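You operate a simulated robot arm through the tools that you are given. There is no shell and no other tool. Be economical: measure what you need, move in short steps, check, and stop when the job is done.

You run a simulated two-armed robot. Do the job below in one go: nothing can be reset, and whatever is moved stays where it is left.

Task
Take the lid off the part cup on the shelf over the bins and lay it down there.

The check looks at the end state, three seconds after you hand in, the way a careful person would. Anything else that was tipped, shoved, dropped, spilled or broken makes it a failure. A push-on lid holds only when it is set on centred and level and pressed home; a screw cap is set on level and turned clockwise until tight.

Robot
Two 7-joint arms with two-finger parallel grippers on one trunk, on a base that drives. Base frame: it is fixed to the floor where the robot stands at the start and does not move with it; the origin is under the middle of the robot, x ahead of it, y to its left, z up. Readings come in m, rad, newtons and seconds.
The left shoulder is at the start at [0.03, 0.119, 1.11], the right one opposite. With the tool pointing down near the work surface each hand reaches from about 0.28 to 0.68 m from the robot's upright axis, wherever it stands, measured 20 degrees to its own side. Payload 3.43 kg a hand.
The TCP of each hand is the grasp point between the finger pads, 0.03 m short of the fingertips. In the tool frame z runs along the fingers and y along their closing line. The gripper opens to 0.094 m. The fingers are 0.028 m wide and 0.01 m thick; the gripper's body (0.05 by 0.096 m) begins 0.055 m behind the TCP.
Orientation is that of the tool frame in the base frame, as a unit quaternion [w, x, y, z]. With the fingers straight down and closing along the base's y, the tool's x points along the base's -x, its y along +y and its z along -z.

Tools
- The arms move only by the tool send_rows. It takes "left_increments", "right_increments" or both (then of equal length, played together; a hand with none holds still); each is a list of rows, each a list of 7 numbers: the shift along the tool's x, y, z in m, then the turn, a rotation vector about the tool's x, y, z in rad, then the opening, from 0 (shut) to 1 (fully open). In form: [[tx, ty, tz, wx, wy, wz, claw], ...]. A call has 1 to 12 rows; each row shifts and turns the commanded pose from where the row before left it, along the tool's axes as they then stand. A row lasts 0.2 s, in which the tool goes at most 0.05 m and 0.15 rad; a call with a longer step from one row to the next is refused whole, and so is a gripper value outside its range. A pose out of reach is approached as far as the arm can. The call stops where the force on the tool passes 40 N (or 10 N more than at its start, if that is more) or the arm is blocked; 0.2 s more then pass. The fingers move at their own pace (about 0.072 m/s each) and stop on an object; they squeeze with about 39 N. The grip force told is the motor's: it shows also when the fingers shut on nothing. Time passes only in rows, and 0.2 s behind the last, so rows that do not move let the fingers close. It gives the time, the measured TCP pose, the force on the tool (base axes), the opening and the grip force at its end, in the units of the frame above (readings bear some noise), with the torque about the TCP (base axes, N m) and any sound that the robot's microphone picked up.
- Cameras (640 x 400 px; columns grow to the right, rows downward): "scene" is now at [0.0419, 0.0116, 1.8078]; the picture's right is [0.14, -0.99, 0.00], its down [-0.82, -0.11, -0.57] and it looks along [0.56, 0.08, -0.82] (base axes); focal length 293 px, centre (320, 200). "left" rides on the left gripper at [0.076, -0.014, -0.102] in its tool frame; the picture's right is [0.18, 0.98, 0.00], its down [-0.75, 0.14, -0.64] and it looks along [-0.63, 0.12, 0.77] (tool axes); focal length 243 px, centre (320, 200). "right" rides on the right gripper at [0.076, 0.014, -0.103] in its tool frame; the picture's right is [-0.18, 0.98, 0.00], its down [-0.75, -0.14, -0.64] and it looks along [-0.63, -0.12, 0.77] (tool axes); focal length 243 px, centre (320, 200).
- camera(camera): a new picture of that camera. The clock stands still meanwhile.
- slide_trunk(by): slides the trunk up (or, below 0, down) by that many m; the arms and the scene camera ride with it, the base frame stays. It gives what a move gives, with no picture.
- roll_base(legs): drives the robot by 1 to 6 legs, each [ahead, turn to the left] in m and rad, along the robot's own axes; the way and the turn of a leg run together, so that a leg with both is an arc; at most 1.5 m and 3.142 rad a leg. The arms and the cameras ride along, it lands a little off, and it stops where it bumps. It gives what a move gives.
- aim_head(pan, tilt): turns the head with the scene camera to pan (to the left, within 2.496 rad either way) and tilt (down, from -0.506 to 1.204), counted from straight ahead of the robot. It gives what a move gives.
- measure_at(camera, pixels): there is no depth. For up to 12 entries [column, row, z] of the newest picture of that camera ("zoom" is the newest enlarged one), the place [x, y] in the base frame at which the ray of that pixel passes the height z, good to about 0.002 m. The clock stands still meanwhile.
- zoom(camera, box): a new picture of the part [left, top, right, bottom] of that camera's present view, enlarged. The clock stands still meanwhile.
- close_job(): hands the job in; it is judged then, once.

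Work in short steps. Measure before you move; look again where a grasp or a placing could have gone wrong, and mend it. You have 80 turns and 70 pictures in all, those below and enlarged ones among them. Open the grippers and draw the arms clear of the work before you hand the job in, unless the task says otherwise; then end with one line.

The tools are called after "Call:" as name(argument=value, ...) on one line, values as JSON. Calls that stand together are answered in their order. send_rows: Moves the arms, as the interface text tells. Its arguments: {"type":"object","properties":{"left_increments":{"type":"array"},"right_increments":{"type":"array"}},"required":[]} The other tools are called the same way: slide_trunk (by) slides the trunk up or down; roll_base (legs) drives the base; aim_head (pan, tilt) turns the head that bears the scene camera; camera (camera) takes a picture; measure_at (camera, pixels) gives the place at which the rays of pixels pass given heights; zoom (camera, box) takes an enlarged picture of a part of a camera's view; close_job () hands the job in.

At the start:

```text
time_s: 0.0
left_eef_pos: [0.4202, 0.2578, 1.2687]
left_orientation: [0.0, -0.001, 1.0, 0.0]
left_ft_force: [-1.3, -0.3, 1.2]
left_moment: [0.02, -0.02, 0.01]
left_width: 0.094
left_grip_force: 0.0
right_eef_pos: [0.3487, -0.1028, 1.2618]
right_orientation: [0.0, -0.001, 1.0, 0.0]
right_ft_force: [-0.1, 0.4, -1.0]
right_moment: [0.01, 0.02, -0.04]
right_width: 0.094
right_grip_force: 0.0
trunk travel left (down, up): [-0.375, 0.035]
robot x, y, heading: [0.0033, -0.0009, 0.001]
head pan, tilt: [0.136, 0.969]
```

scene: 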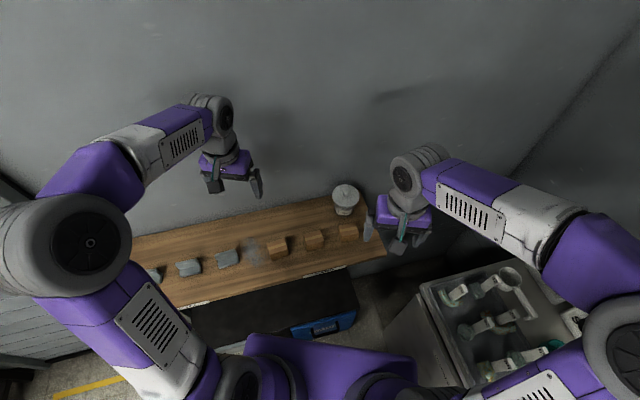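
right: 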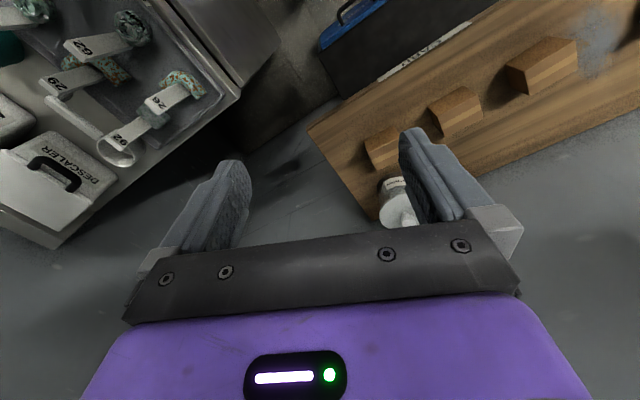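
left: 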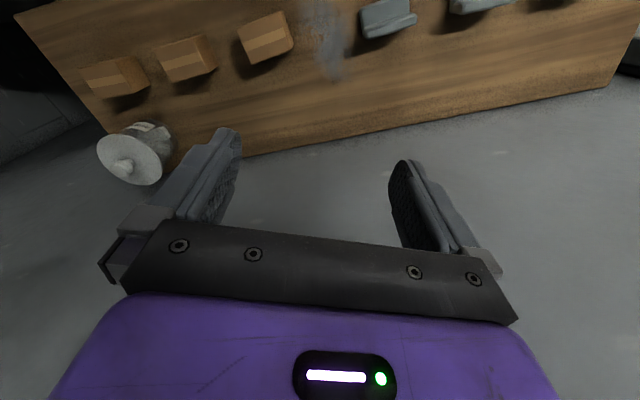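

The cup with its knobbed lid shows at about (345,198) in the scene, at the right end of the wooden shelf. I enlarge it for detail.

Call:
zoom(camera="scene", box=[260, 160, 420, 260])

Call:
zoom(camera="left", box=[60, 60, 260, 200])

```text
4.00 times, centred on (340, 210) of scene
```

zoom: 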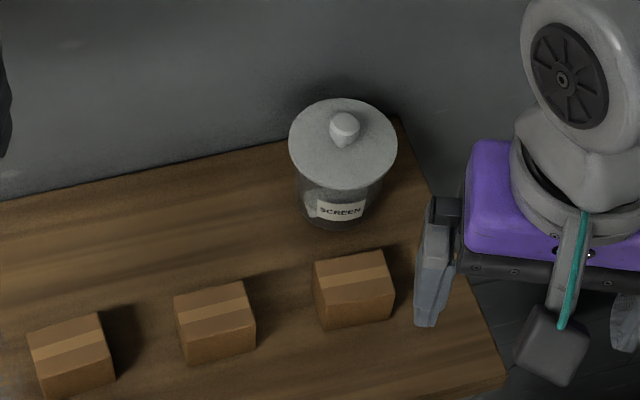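

```text
2.86 times, centred on (160, 130) of left
```

zoom: 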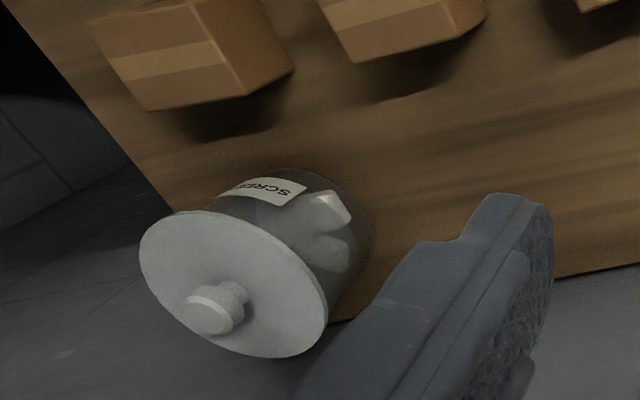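

I triangulate the knob top using both views: scene (346,191) and left (121.5,169.5), at several heights. I also triangulate the shelf's right back corner.

Call:
measure_at(camera="scene", pixels=[[346, 191, 0.8], [346, 191, 0.9], [346, 191, 1.0], [346, 191, 1.1], [345, 214, 0.8], [345, 214, 0.9], [345, 214, 1.0], [332.5, 196, 0.9], [359, 196, 0.9]])

Call:
measure_at(camera="left", pixels=[[121.5, 169.5, 0.8], [121.5, 169.5, 0.9], [121.5, 169.5, 1.0], [121.5, 169.5, 1.1], [15, 14, 0.8], [15, 14, 0.9], [15, 14, 1.0]])

```text
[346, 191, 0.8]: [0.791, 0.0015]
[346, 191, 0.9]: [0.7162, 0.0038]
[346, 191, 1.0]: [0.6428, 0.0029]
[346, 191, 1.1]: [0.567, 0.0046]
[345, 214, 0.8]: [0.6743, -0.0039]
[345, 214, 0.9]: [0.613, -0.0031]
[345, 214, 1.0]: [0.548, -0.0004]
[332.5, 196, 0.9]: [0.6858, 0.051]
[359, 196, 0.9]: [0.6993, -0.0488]
```

```text
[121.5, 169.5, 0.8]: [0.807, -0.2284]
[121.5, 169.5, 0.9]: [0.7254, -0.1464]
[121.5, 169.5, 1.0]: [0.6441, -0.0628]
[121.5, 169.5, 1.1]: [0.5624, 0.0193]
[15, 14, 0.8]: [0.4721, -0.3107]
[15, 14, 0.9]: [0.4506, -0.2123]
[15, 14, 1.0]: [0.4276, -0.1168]
```

Knob intersects at about (0.58, 0.004, 1.08). Now I measure the shelf height and the other surrounding points.

Call:
measure_at(camera="scene", pixels=[[386, 254, 0.9], [386, 254, 0.95], [386, 254, 1.0], [345, 215.5, 0.95], [361, 189, 0.95], [260, 210, 0.95], [321, 230, 1.0], [358, 224, 1.0], [358, 241, 0.95]])

Call:
measure_at(camera="left", pixels=[[15, 14, 0.92], [15, 14, 0.94], [15, 14, 0.96], [15, 14, 0.98], [606, 87, 0.95], [245, 157, 0.95]])

Call:
camera(camera="scene")

```text
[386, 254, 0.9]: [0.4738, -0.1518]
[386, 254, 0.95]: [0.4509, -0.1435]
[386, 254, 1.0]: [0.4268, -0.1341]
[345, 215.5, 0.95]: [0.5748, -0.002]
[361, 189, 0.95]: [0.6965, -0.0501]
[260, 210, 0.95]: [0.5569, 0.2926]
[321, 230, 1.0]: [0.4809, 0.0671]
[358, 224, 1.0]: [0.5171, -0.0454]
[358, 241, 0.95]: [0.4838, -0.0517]
```

```text
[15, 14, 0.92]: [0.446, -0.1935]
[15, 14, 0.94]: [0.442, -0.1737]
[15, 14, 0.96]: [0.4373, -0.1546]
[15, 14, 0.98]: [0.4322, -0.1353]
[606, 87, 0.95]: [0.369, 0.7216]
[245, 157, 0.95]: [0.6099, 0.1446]
```

```text
64 pictures are left
```

scene: 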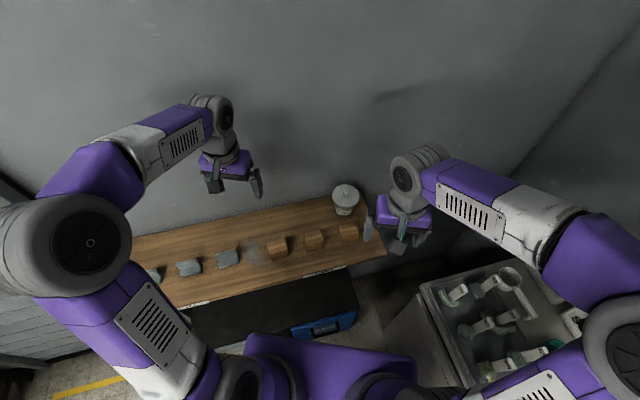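

The shelf top is near z 0.975 and turned about 21°, with the knob top at about 1.08. I move the left hand, still high, toward the cup for a closer look, with the gripper half open.

Call:
send_rows(left_increments=[[-0.016, -0.036, 0, 0, 0, 0, 0.6], [-0.016, -0.036, 0, 0, 0, 0, 0.6], [-0.016, -0.036, 0, 0, 0, 0, 0.6], [-0.016, -0.036, 0, 0, 0, 0, 0.6], [-0.016, -0.036, 0, 0, 0, 0, 0.6], [-0.016, -0.036, 0, 0, 0, 0, 0.6], [-0.016, -0.036, 0, 0, 0, 0, 0.6], [0, 0, 0, 0, 0, 0, 0.6]])

Call:
camera(camera="left")

Call:
camera(camera="scene")

```text
time_s: 1.8
left_eef_pos: [0.5299, 0.0072, 1.2695]
left_orientation: [0.0, 0.001, 1.0, 0.0]
left_ft_force: [0.3, -0.4, -0.5]
left_moment: [0.01, -0.02, 0.04]
left_width: 0.0563
left_grip_force: 0.0
right_eef_pos: [0.3489, -0.1016, 1.262]
right_orientation: [0.0, 0.0, 1.0, 0.0]
right_ft_force: [-0.1, -0.3, 0.0]
right_moment: [0.01, 0.02, 0.01]
right_width: 0.0941
right_grip_force: 0.1
trunk travel left (down, up): [-0.375, 0.035]
robot x, y, heading: [0.002, -0.0014, -0.001]
head pan, tilt: [0.136, 0.969]
```

```text
63 pictures are left
```

left: 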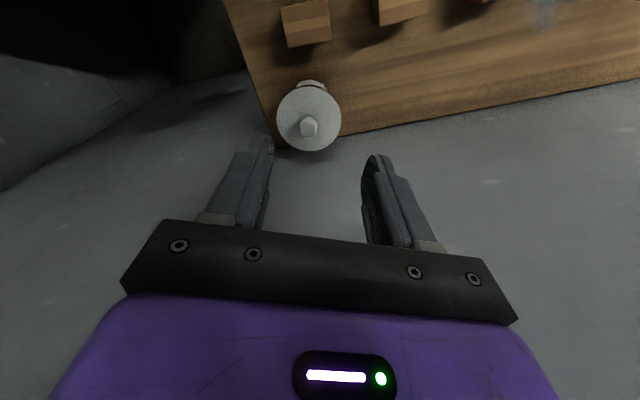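

```text
62 pictures are left
```

scene: 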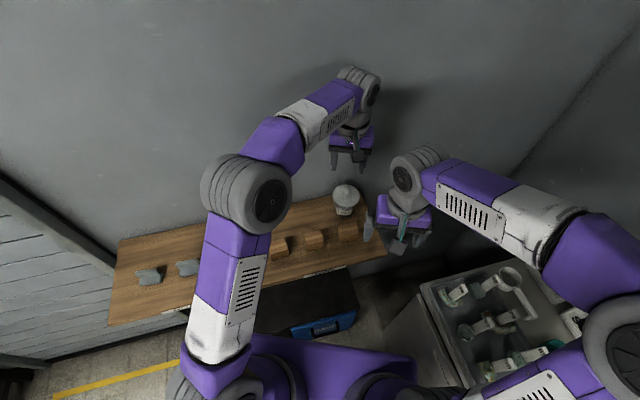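

The knob is at (308,126) in the left view. I zoom in and intersect it with the scene view.

Call:
zoom(camera="left", box=[258, 70, 358, 160])

Call:
measure_at(camera="left", pixels=[[308, 126, 1.04], [308, 126, 1.06], [308, 126, 1.08], [308, 126, 1.1], [277, 120, 1.06], [341, 117, 1.06], [309, 152, 1.06], [308, 86, 1.06], [272, 148, 0.975], [366, 130, 0.975]])

Call:
zoom(camera="scene", box=[296, 160, 396, 222])

```text
4.44 times, centred on (308, 115) of left
```

zoom: 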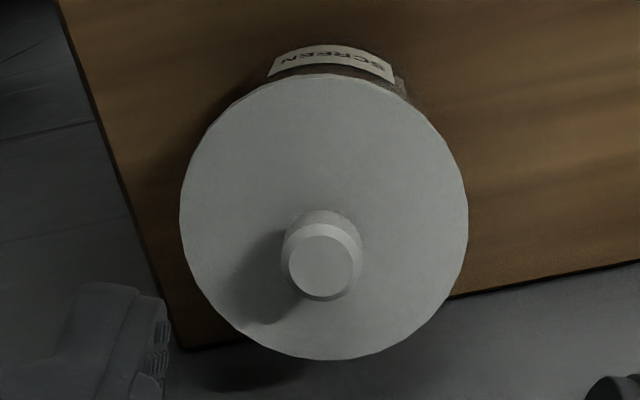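

```text
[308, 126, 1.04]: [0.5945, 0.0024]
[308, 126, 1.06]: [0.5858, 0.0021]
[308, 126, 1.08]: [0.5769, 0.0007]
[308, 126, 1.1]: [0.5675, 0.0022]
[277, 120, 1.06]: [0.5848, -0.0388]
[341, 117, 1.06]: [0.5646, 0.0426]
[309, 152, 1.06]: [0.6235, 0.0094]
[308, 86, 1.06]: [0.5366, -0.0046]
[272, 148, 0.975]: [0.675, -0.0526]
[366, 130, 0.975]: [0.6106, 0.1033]
```

```text
6.40 times, centred on (346, 191) of scene
```

zoom: 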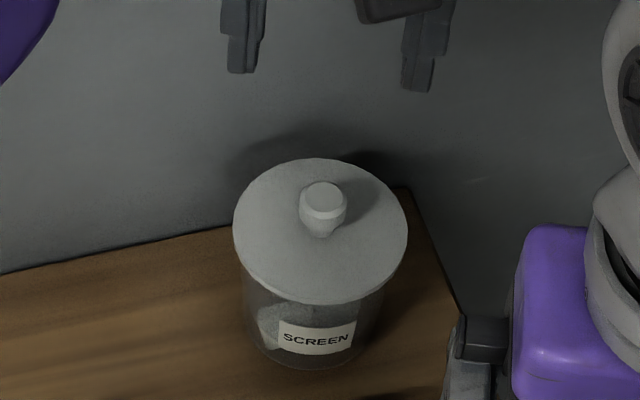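

Now I intersect the knob-top centre and the lid-plate centre from both views.

Call:
measure_at(camera="left", pixels=[[308.9, 128.5, 1.06], [308.9, 128.5, 1.08], [308.9, 128.5, 1.1], [308.9, 118.8, 1.04], [308.9, 118.8, 1.06], [308.9, 118.8, 1.08]])

Call:
measure_at(camera="scene", pixels=[[346.5, 191, 1.06], [346.5, 191, 1.08], [346.5, 191, 1.1], [346, 195.8, 1.04], [346, 195.8, 1.06], [346, 195.8, 1.08]])

```text
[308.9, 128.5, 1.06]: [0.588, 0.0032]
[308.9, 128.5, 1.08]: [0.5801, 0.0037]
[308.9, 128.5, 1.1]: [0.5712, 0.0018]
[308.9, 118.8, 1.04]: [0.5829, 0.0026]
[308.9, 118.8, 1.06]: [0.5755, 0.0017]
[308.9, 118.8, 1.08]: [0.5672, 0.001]
```

```text
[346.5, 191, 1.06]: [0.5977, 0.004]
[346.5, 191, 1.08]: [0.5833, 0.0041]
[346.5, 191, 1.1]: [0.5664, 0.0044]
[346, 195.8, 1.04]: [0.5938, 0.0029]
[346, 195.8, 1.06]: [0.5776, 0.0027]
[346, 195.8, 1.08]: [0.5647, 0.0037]
```

Knob axis is about (0.577, 0.003), knob top about 1.088, lid plate about 1.065. I centre over it and descend to TCP 1.135, so the tips stay above the knob, then look.

Call:
send_rows(left_increments=[[-0.016, -0.002, 0.02, 0, 0, 0, 0.6], [-0.016, -0.002, 0.02, 0, 0, 0, 0.6], [-0.015, 0, 0.025, 0, 0, 0, 0.6], [0, 0, 0.025, 0, 0, 0, 0.6], [0, 0, 0.025, 0, 0, 0, 0.6], [0, 0, 0.02, 0, 0, 0, 0.6], [0, 0, 0, 0, 0, 0, 0.6]])

Call:
camera(camera="left")

Call:
zoom(camera="scene", box=[296, 160, 396, 222])

```text
time_s: 3.4
left_eef_pos: [0.5786, 0.0022, 1.1357]
left_orientation: [0.0, 0.001, 1.0, 0.0]
left_ft_force: [0.6, -0.1, -1.3]
left_moment: [-0.01, 0.0, 0.01]
left_width: 0.0564
left_grip_force: 0.1
right_eef_pos: [0.3483, -0.1029, 1.2621]
right_orientation: [0.0, 0.0, 1.0, 0.0]
right_ft_force: [0.6, 0.6, 0.0]
right_moment: [0.0, 0.0, -0.04]
right_width: 0.094
right_grip_force: 0.1
trunk travel left (down, up): [-0.375, 0.035]
robot x, y, heading: [-0.0013, -0.0023, 0.001]
head pan, tilt: [0.136, 0.969]
```

```text
59 pictures are left
```

left: 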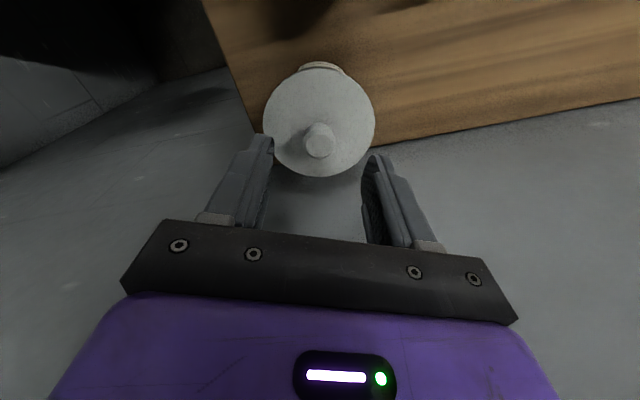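

```text
6.40 times, centred on (346, 191) of scene
```

zoom: 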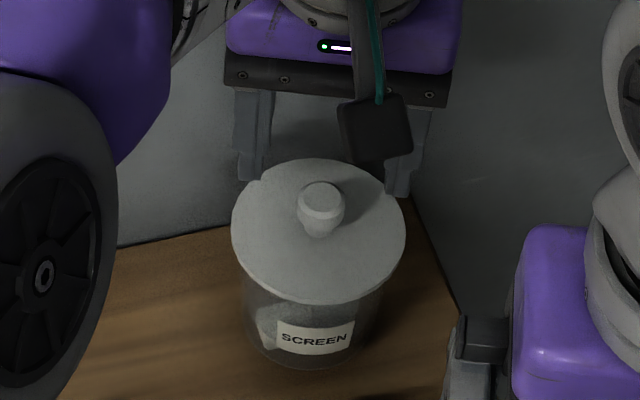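

I re-measure the knob top at (320,143) and the fingertips in this closer view before descending.

Call:
zoom(camera="left", box=[240, 50, 400, 200])

Call:
measure_at(camera="left", pixels=[[321, 146, 1.088], [320, 125, 1.065], [262, 137, 1.105], [377, 157, 1.105], [264, 118, 1.065], [375, 122, 1.065]])

```text
2.67 times, centred on (320, 125) of left
```

zoom: 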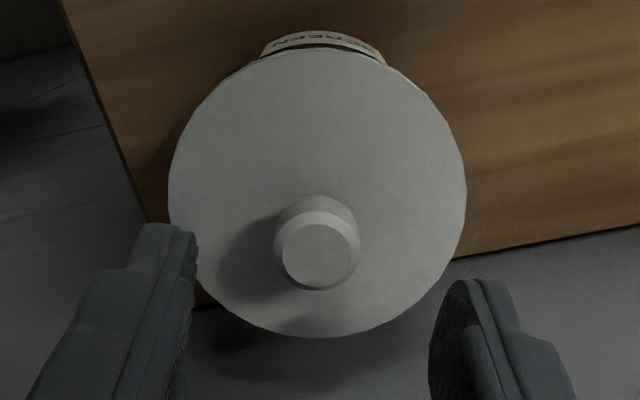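

```text
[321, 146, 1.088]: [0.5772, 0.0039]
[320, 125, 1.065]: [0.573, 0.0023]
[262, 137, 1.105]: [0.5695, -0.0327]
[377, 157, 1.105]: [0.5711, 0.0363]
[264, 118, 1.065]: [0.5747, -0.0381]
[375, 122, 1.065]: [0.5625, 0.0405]
```

Everything agrees and the knob lies centred between the fingers. I descend 0.035 m (tips at about 1.070, 5 mm above the plate) and shut on the knob.

Call:
send_rows(left_increments=[[0.001, 0, 0.012, 0, 0, 0, 0.6], [0.001, 0, 0.012, 0, 0, 0, 0.6], [0, 0, 0.011, 0, 0, 0, 0.6], [0, 0, 0, 0, 0, 0, 0.4], [0, 0, 0, 0, 0, 0, 0.2], [0, 0, 0, 0, 0, 0, 0.0], [0, 0, 0, 0, 0, 0, 0.0], [0, 0, 0, 0, 0, 0, 0.0]])

Call:
zoom(camera="left", box=[220, 50, 420, 200])

Call:
zoom(camera="scene", box=[296, 160, 396, 222])

```text
time_s: 5.2
left_eef_pos: [0.5773, 0.0015, 1.0988]
left_orientation: [-0.001, 0.001, 1.0, -0.001]
left_ft_force: [0.3, -0.5, 0.6]
left_moment: [0.03, 0.03, -0.01]
left_width: 0.0206
left_grip_force: 38.8
right_eef_pos: [0.3476, -0.1028, 1.2617]
right_orientation: [0.0, 0.0, 1.0, 0.0]
right_ft_force: [0.2, 0.3, 0.2]
right_moment: [-0.03, -0.04, 0.01]
right_width: 0.0941
right_grip_force: 0.0
trunk travel left (down, up): [-0.375, 0.035]
robot x, y, heading: [-0.0002, -0.0015, 0.002]
head pan, tilt: [0.136, 0.969]
heard: snap
```

```text
2.67 times, centred on (320, 125) of left
```

zoom: 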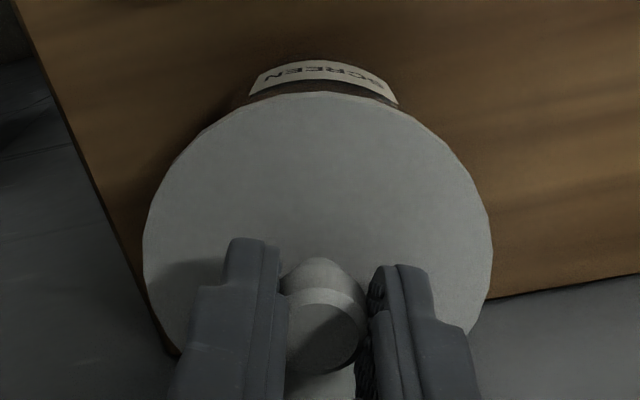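

```text
6.40 times, centred on (346, 191) of scene
```

zoom: 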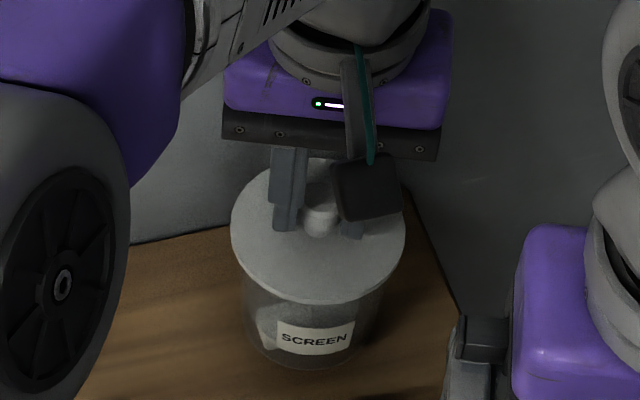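

The knob is gripped (width 0.0206, 39 N), and a snap was heard, so this may be a push-on lid coming loose. I lift by only a few mm and check that the cup stays.

Call:
send_rows(left_increments=[[0, 0, -0.002, 0, 0, 0, 0], [0, 0, -0.002, 0, 0, 0, 0], [0, 0, -0.002, 0, 0, 0, 0], [0, 0, 0, 0, 0, 0, 0]])

Call:
zoom(camera="left", box=[220, 50, 420, 200])

Call:
zoom(camera="scene", box=[296, 160, 396, 222])

```text
time_s: 6.2
left_eef_pos: [0.5773, 0.0009, 1.1051]
left_orientation: [0.0, 0.0, 1.0, 0.0]
left_ft_force: [-0.2, -0.8, 0.1]
left_moment: [0.0, 0.02, 0.01]
left_width: 0.0204
left_grip_force: 38.9
right_eef_pos: [0.3482, -0.1032, 1.2606]
right_orientation: [0.0, 0.0, 1.0, 0.0]
right_ft_force: [0.3, -0.8, 0.3]
right_moment: [0.01, -0.02, 0.0]
right_width: 0.0939
right_grip_force: 0.1
trunk travel left (down, up): [-0.375, 0.035]
robot x, y, heading: [0.0012, -0.0024, -0.004]
head pan, tilt: [0.136, 0.969]
```

```text
2.67 times, centred on (320, 125) of left
```

zoom: 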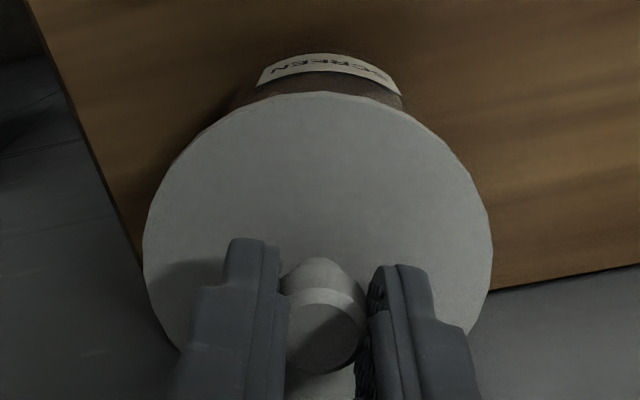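

```text
6.40 times, centred on (346, 191) of scene
```

zoom: 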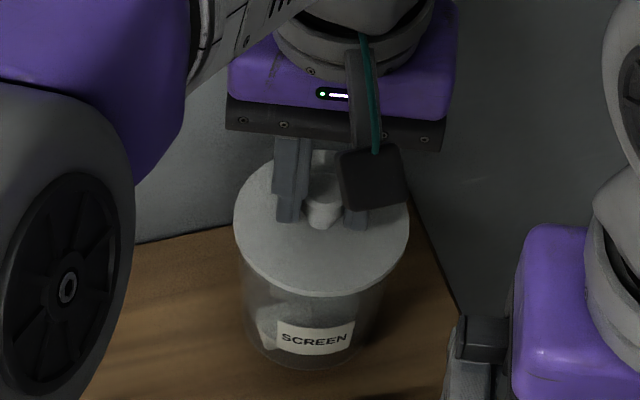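

The lid edge rose from row 304 to 296 while the cup label stayed at row 338, so the lid is coming off alone with almost no force. I lift further straight up and check again.

Call:
send_rows(left_increments=[[0, 0, -0.005, 0, 0, 0, 0], [0, 0, -0.01, 0, 0, 0, 0], [0, 0, -0.01, 0, 0, 0, 0], [0, 0, -0.015, 0, 0, 0, 0], [0, 0, -0.015, 0, 0, 0, 0], [0, 0, 0, 0, 0, 0, 0]])

Call:
camera(camera="left")

Call:
zoom(camera="scene", box=[246, 140, 396, 240])

```text
time_s: 7.6
left_eef_pos: [0.5769, 0.0027, 1.1587]
left_orientation: [0.0, 0.0, 1.0, 0.0]
left_ft_force: [-0.7, 0.7, -1.0]
left_moment: [0.0, 0.0, -0.04]
left_width: 0.0205
left_grip_force: 39.0
right_eef_pos: [0.3492, -0.1034, 1.2609]
right_orientation: [0.001, 0.001, 1.0, 0.0]
right_ft_force: [-0.7, 0.3, 0.6]
right_moment: [-0.04, 0.02, 0.02]
right_width: 0.0943
right_grip_force: 0.2
trunk travel left (down, up): [-0.375, 0.035]
robot x, y, heading: [-0.0023, -0.0034, -0.003]
head pan, tilt: [0.136, 0.969]
```

```text
52 pictures are left
```

left: 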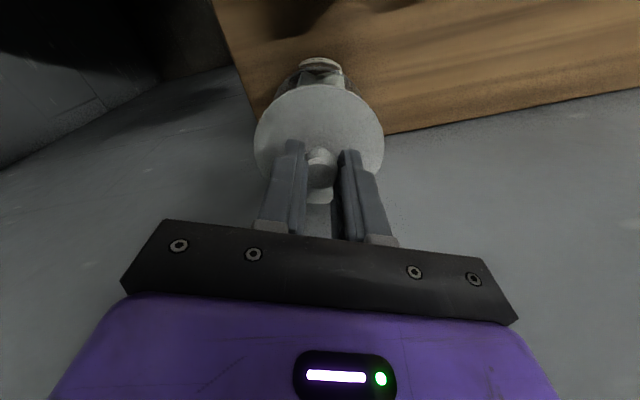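

```text
4.00 times, centred on (321, 190) of scene
```

zoom: 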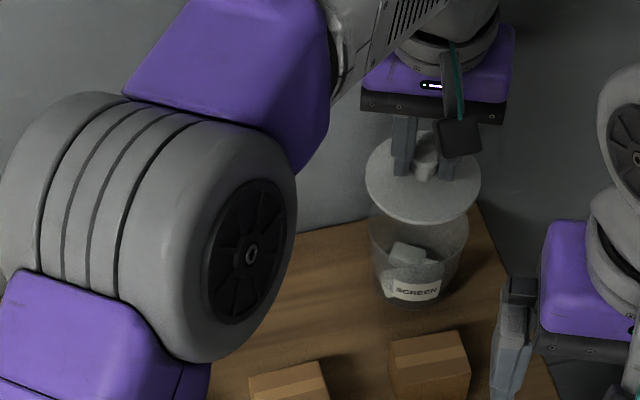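

The lid is off and the cup stands open and unmoved. I carry the lid at this height along the shelf toward (0.532, 0.12), behind the boxes and left of the cup.

Call:
send_rows(left_increments=[[0.009, 0.0235, 0, 0, 0, 0, 0], [0.009, 0.0235, 0, 0, 0, 0, 0], [0.009, 0.0235, 0, 0, 0, 0, 0], [0.009, 0.0235, 0, 0, 0, 0, 0], [0.009, 0.0235, 0, 0, 0, 0, 0], [0, 0, 0, 0, 0, 0, 0]])

Call:
camera(camera="left")

Call:
camera(camera="scene")

Call:
camera(camera="right")

```text
time_s: 9.0
left_eef_pos: [0.5346, 0.12, 1.1592]
left_orientation: [0.0, 0.0, 1.0, 0.0]
left_ft_force: [-0.2, 0.0, -0.4]
left_moment: [-0.01, 0.0, 0.03]
left_width: 0.0206
left_grip_force: 38.6
right_eef_pos: [0.3493, -0.1033, 1.261]
right_orientation: [0.0, 0.0, 1.0, 0.0]
right_ft_force: [-0.6, 0.1, -0.7]
right_moment: [0.0, 0.03, 0.0]
right_width: 0.094
right_grip_force: 0.2
trunk travel left (down, up): [-0.375, 0.035]
robot x, y, heading: [-0.0004, 0.0013, -0.0]
head pan, tilt: [0.136, 0.969]
```

```text
50 pictures are left
```

left: 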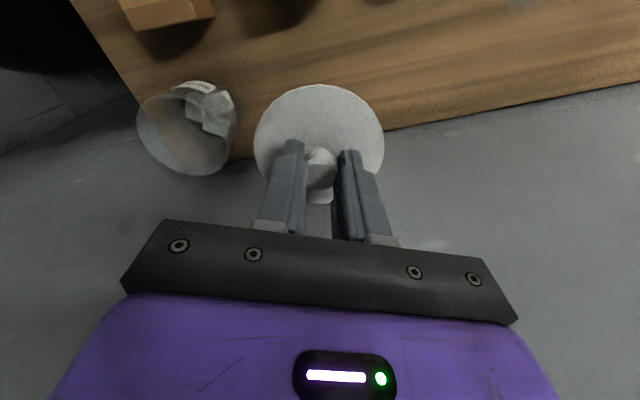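

```text
49 pictures are left
```

scene: 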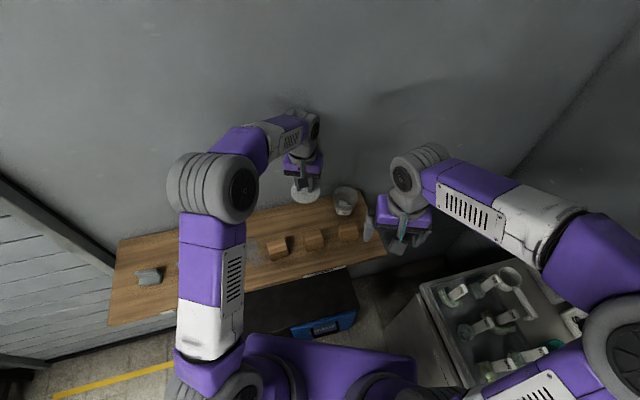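

```text
48 pictures are left
```

right: 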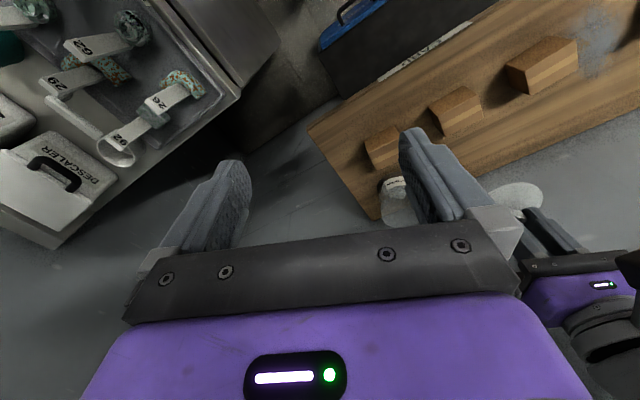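

The spot looks clear. I measure the shelf back edge at left (384,132) and descend partway, to TCP 1.05.

Call:
measure_at(camera="left", pixels=[[388, 132, 0.975], [240, 160, 0.975], [500, 108, 0.975]])

Call:
send_rows(left_increments=[[0.002, 0, 0.02, 0, 0, 0, 0], [0, 0, 0.03, 0, 0, 0, 0], [0, 0, 0.03, 0, 0, 0, 0], [0, 0, 0.02, 0, 0, 0, 0], [0, 0, 0.007, 0, 0, 0, 0], [0, 0, 0, 0, 0, 0, 0]])

Call:
camera(camera="left")

Call:
zoom(camera="scene", box=[246, 160, 396, 260])

```text
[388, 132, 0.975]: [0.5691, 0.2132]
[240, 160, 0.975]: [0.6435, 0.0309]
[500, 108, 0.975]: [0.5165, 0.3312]
```

```text
time_s: 10.4
left_eef_pos: [0.5309, 0.1182, 1.0517]
left_orientation: [0.0, 0.0, 1.0, 0.0]
left_ft_force: [-0.1, 0.3, -0.3]
left_moment: [0.0, -0.03, -0.01]
left_width: 0.0206
left_grip_force: 39.3
right_eef_pos: [0.3482, -0.1033, 1.2625]
right_orientation: [0.001, 0.0, 1.0, 0.0]
right_ft_force: [-0.6, 0.1, -1.1]
right_moment: [-0.02, 0.02, 0.0]
right_width: 0.0943
right_grip_force: 0.0
trunk travel left (down, up): [-0.375, 0.035]
robot x, y, heading: [-0.0024, -0.0025, -0.001]
head pan, tilt: [0.136, 0.969]
```

```text
47 pictures are left
```

left: 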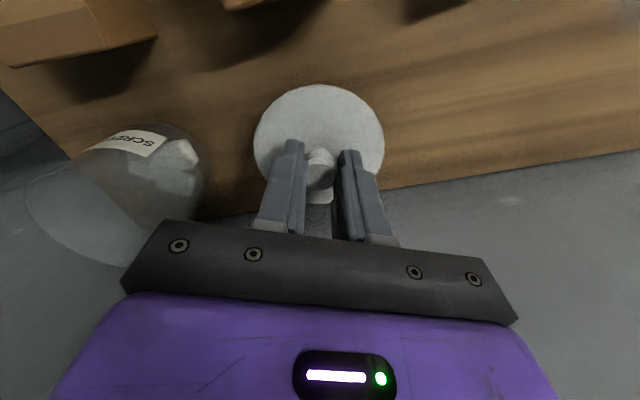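

```text
4.00 times, centred on (321, 210) of scene
```

zoom: 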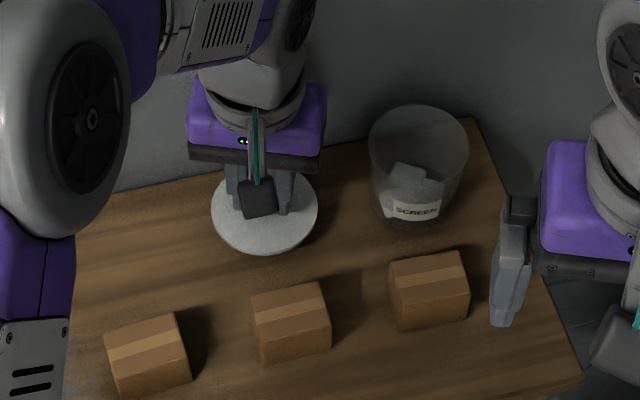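

Clearances are good, with the lid still about 3–4 cm above the shelf. I lower slowly to TCP 1.025.

Call:
send_rows(left_increments=[[0, 0, 0.005, 0, 0, 0, 0], [0, 0, 0.005, 0, 0, 0, 0], [0, 0, 0.005, 0, 0, 0, 0], [0, 0, 0.005, 0, 0, 0, 0], [0, 0, 0.004, 0, 0, 0, 0], [0, 0, 0.002, 0, 0, 0, 0], [0, 0, 0, 0, 0, 0, 0]])

Call:
zoom(camera="scene", box=[246, 160, 396, 260])

```text
time_s: 12.0
left_eef_pos: [0.5304, 0.119, 1.0289]
left_orientation: [0.003, 0.0, 1.0, -0.001]
left_ft_force: [-0.6, 2.9, 22.8]
left_moment: [0.13, 0.11, -0.05]
left_width: 0.0203
left_grip_force: 39.2
right_eef_pos: [0.3463, -0.1034, 1.2639]
right_orientation: [0.002, 0.0, 1.0, 0.0]
right_ft_force: [0.5, -0.5, 0.0]
right_moment: [0.0, -0.01, 0.0]
right_width: 0.0938
right_grip_force: 0.1
trunk travel left (down, up): [-0.375, 0.035]
robot x, y, heading: [-0.0023, 0.003, -0.006]
head pan, tilt: [0.136, 0.969]
```

```text
4.00 times, centred on (321, 210) of scene
```

zoom: 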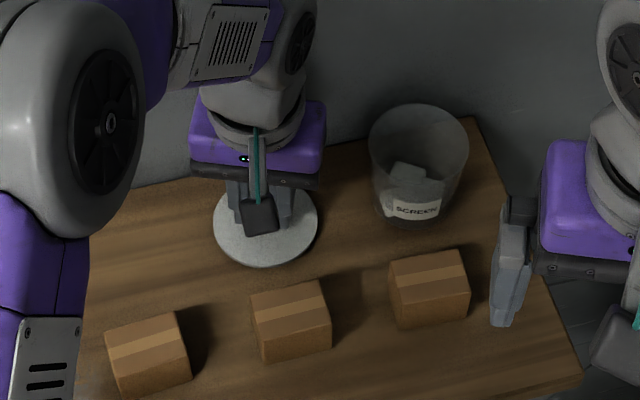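

The lid is on the shelf (22.8 N upward at TCP 1.029). I ease off 2 mm, open moderately and hold.

Call:
send_rows(left_increments=[[0, 0, -0.0025, 0, 0, 0, 0], [0, 0, 0, 0, 0, 0, 0.1], [0, 0, 0, 0, 0, 0, 0.25], [0, 0, 0, 0, 0, 0, 0.4], [0, 0, 0, 0, 0, 0, 0.5], [0, 0, 0, 0, 0, 0, 0.5]])

Call:
camera(camera="left")

```text
time_s: 13.4
left_eef_pos: [0.5297, 0.1195, 1.0292]
left_orientation: [0.0, 0.0, 1.0, 0.0]
left_ft_force: [-0.5, -0.3, 0.6]
left_moment: [0.01, 0.02, 0.0]
left_width: 0.0471
left_grip_force: 0.0
right_eef_pos: [0.3489, -0.1019, 1.2616]
right_orientation: [0.001, 0.0, 1.0, -0.001]
right_ft_force: [-0.2, -0.2, 0.9]
right_moment: [0.01, 0.01, 0.02]
right_width: 0.0941
right_grip_force: 0.1
trunk travel left (down, up): [-0.375, 0.035]
robot x, y, heading: [-0.0032, -0.0001, 0.001]
head pan, tilt: [0.136, 0.969]
```

```text
44 pictures are left
```

left: 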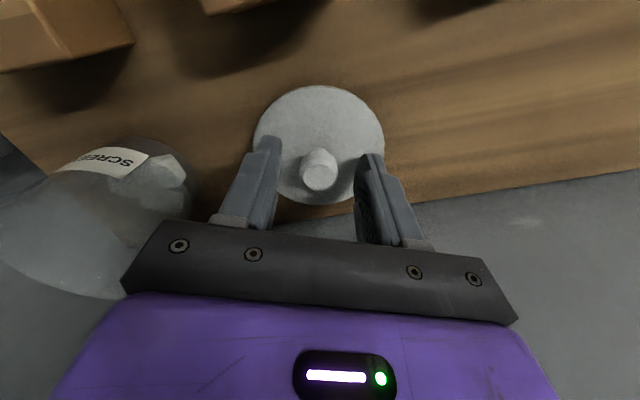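

The lid is released and the fingers are clear of the knob. I raise the hand straight up, then back and to the left, and check the result.

Call:
send_rows(left_increments=[[0, 0, -0.015, 0, 0, 0, 0.5], [0, 0, -0.03, 0, 0, 0, 0.5], [0, 0, -0.04, 0, 0, 0, 0.5], [0, 0, -0.045, 0, 0, 0, 0.5], [0, 0, -0.045, 0, 0, 0, 0.6], [0, 0, -0.045, 0, 0, 0, 0.8], [0.02, 0.035, -0.02, 0, 0, 0, 1], [0.025, 0.035, 0, 0, 0, 0, 1], [0.025, 0.035, 0, 0, 0, 0, 1], [0.025, 0.035, 0, 0, 0, 0, 1], [0, 0, 0, 0, 0, 0, 1]])

Call:
zoom(camera="scene", box=[246, 160, 396, 260])

Call:
camera(camera="left")

```text
time_s: 15.8
left_eef_pos: [0.4393, 0.2607, 1.2672]
left_orientation: [0.0, 0.002, 1.0, 0.0]
left_ft_force: [0.1, 0.2, -1.2]
left_moment: [-0.01, 0.0, 0.02]
left_width: 0.0941
left_grip_force: 0.1
right_eef_pos: [0.3492, -0.1037, 1.2613]
right_orientation: [0.0, 0.0, 1.0, 0.0]
right_ft_force: [0.0, -0.3, 0.0]
right_moment: [0.0, 0.0, -0.02]
right_width: 0.0939
right_grip_force: 0.0
trunk travel left (down, up): [-0.375, 0.035]
robot x, y, heading: [0.0023, -0.0003, -0.001]
head pan, tilt: [0.136, 0.969]
```

```text
4.00 times, centred on (321, 210) of scene
```

zoom: 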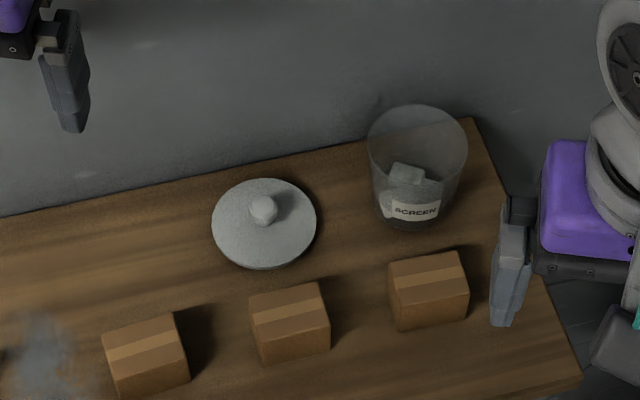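

```text
42 pictures are left
```

left: 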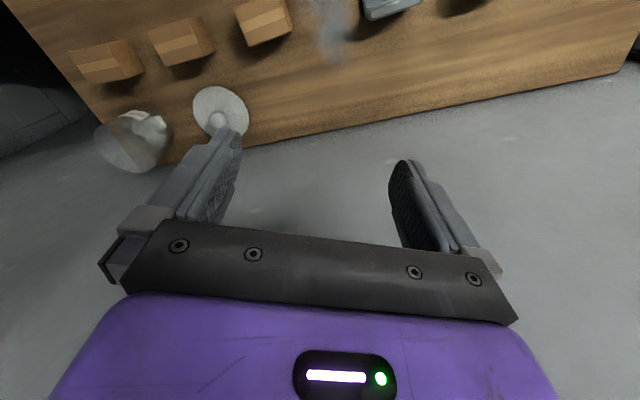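

The lid lies flat on the shelf at zoom (263,223), fully on the board. The cup stands open with its parts inside, the boxes are untouched and both hands are clear, so I hand in.

Call:
close_job()

```text
The job is handed in.
```

The lid is off the part cup and lies flat on the shelf to the left of it; the cup is still upright with its parts inside, and nothing else was moved.
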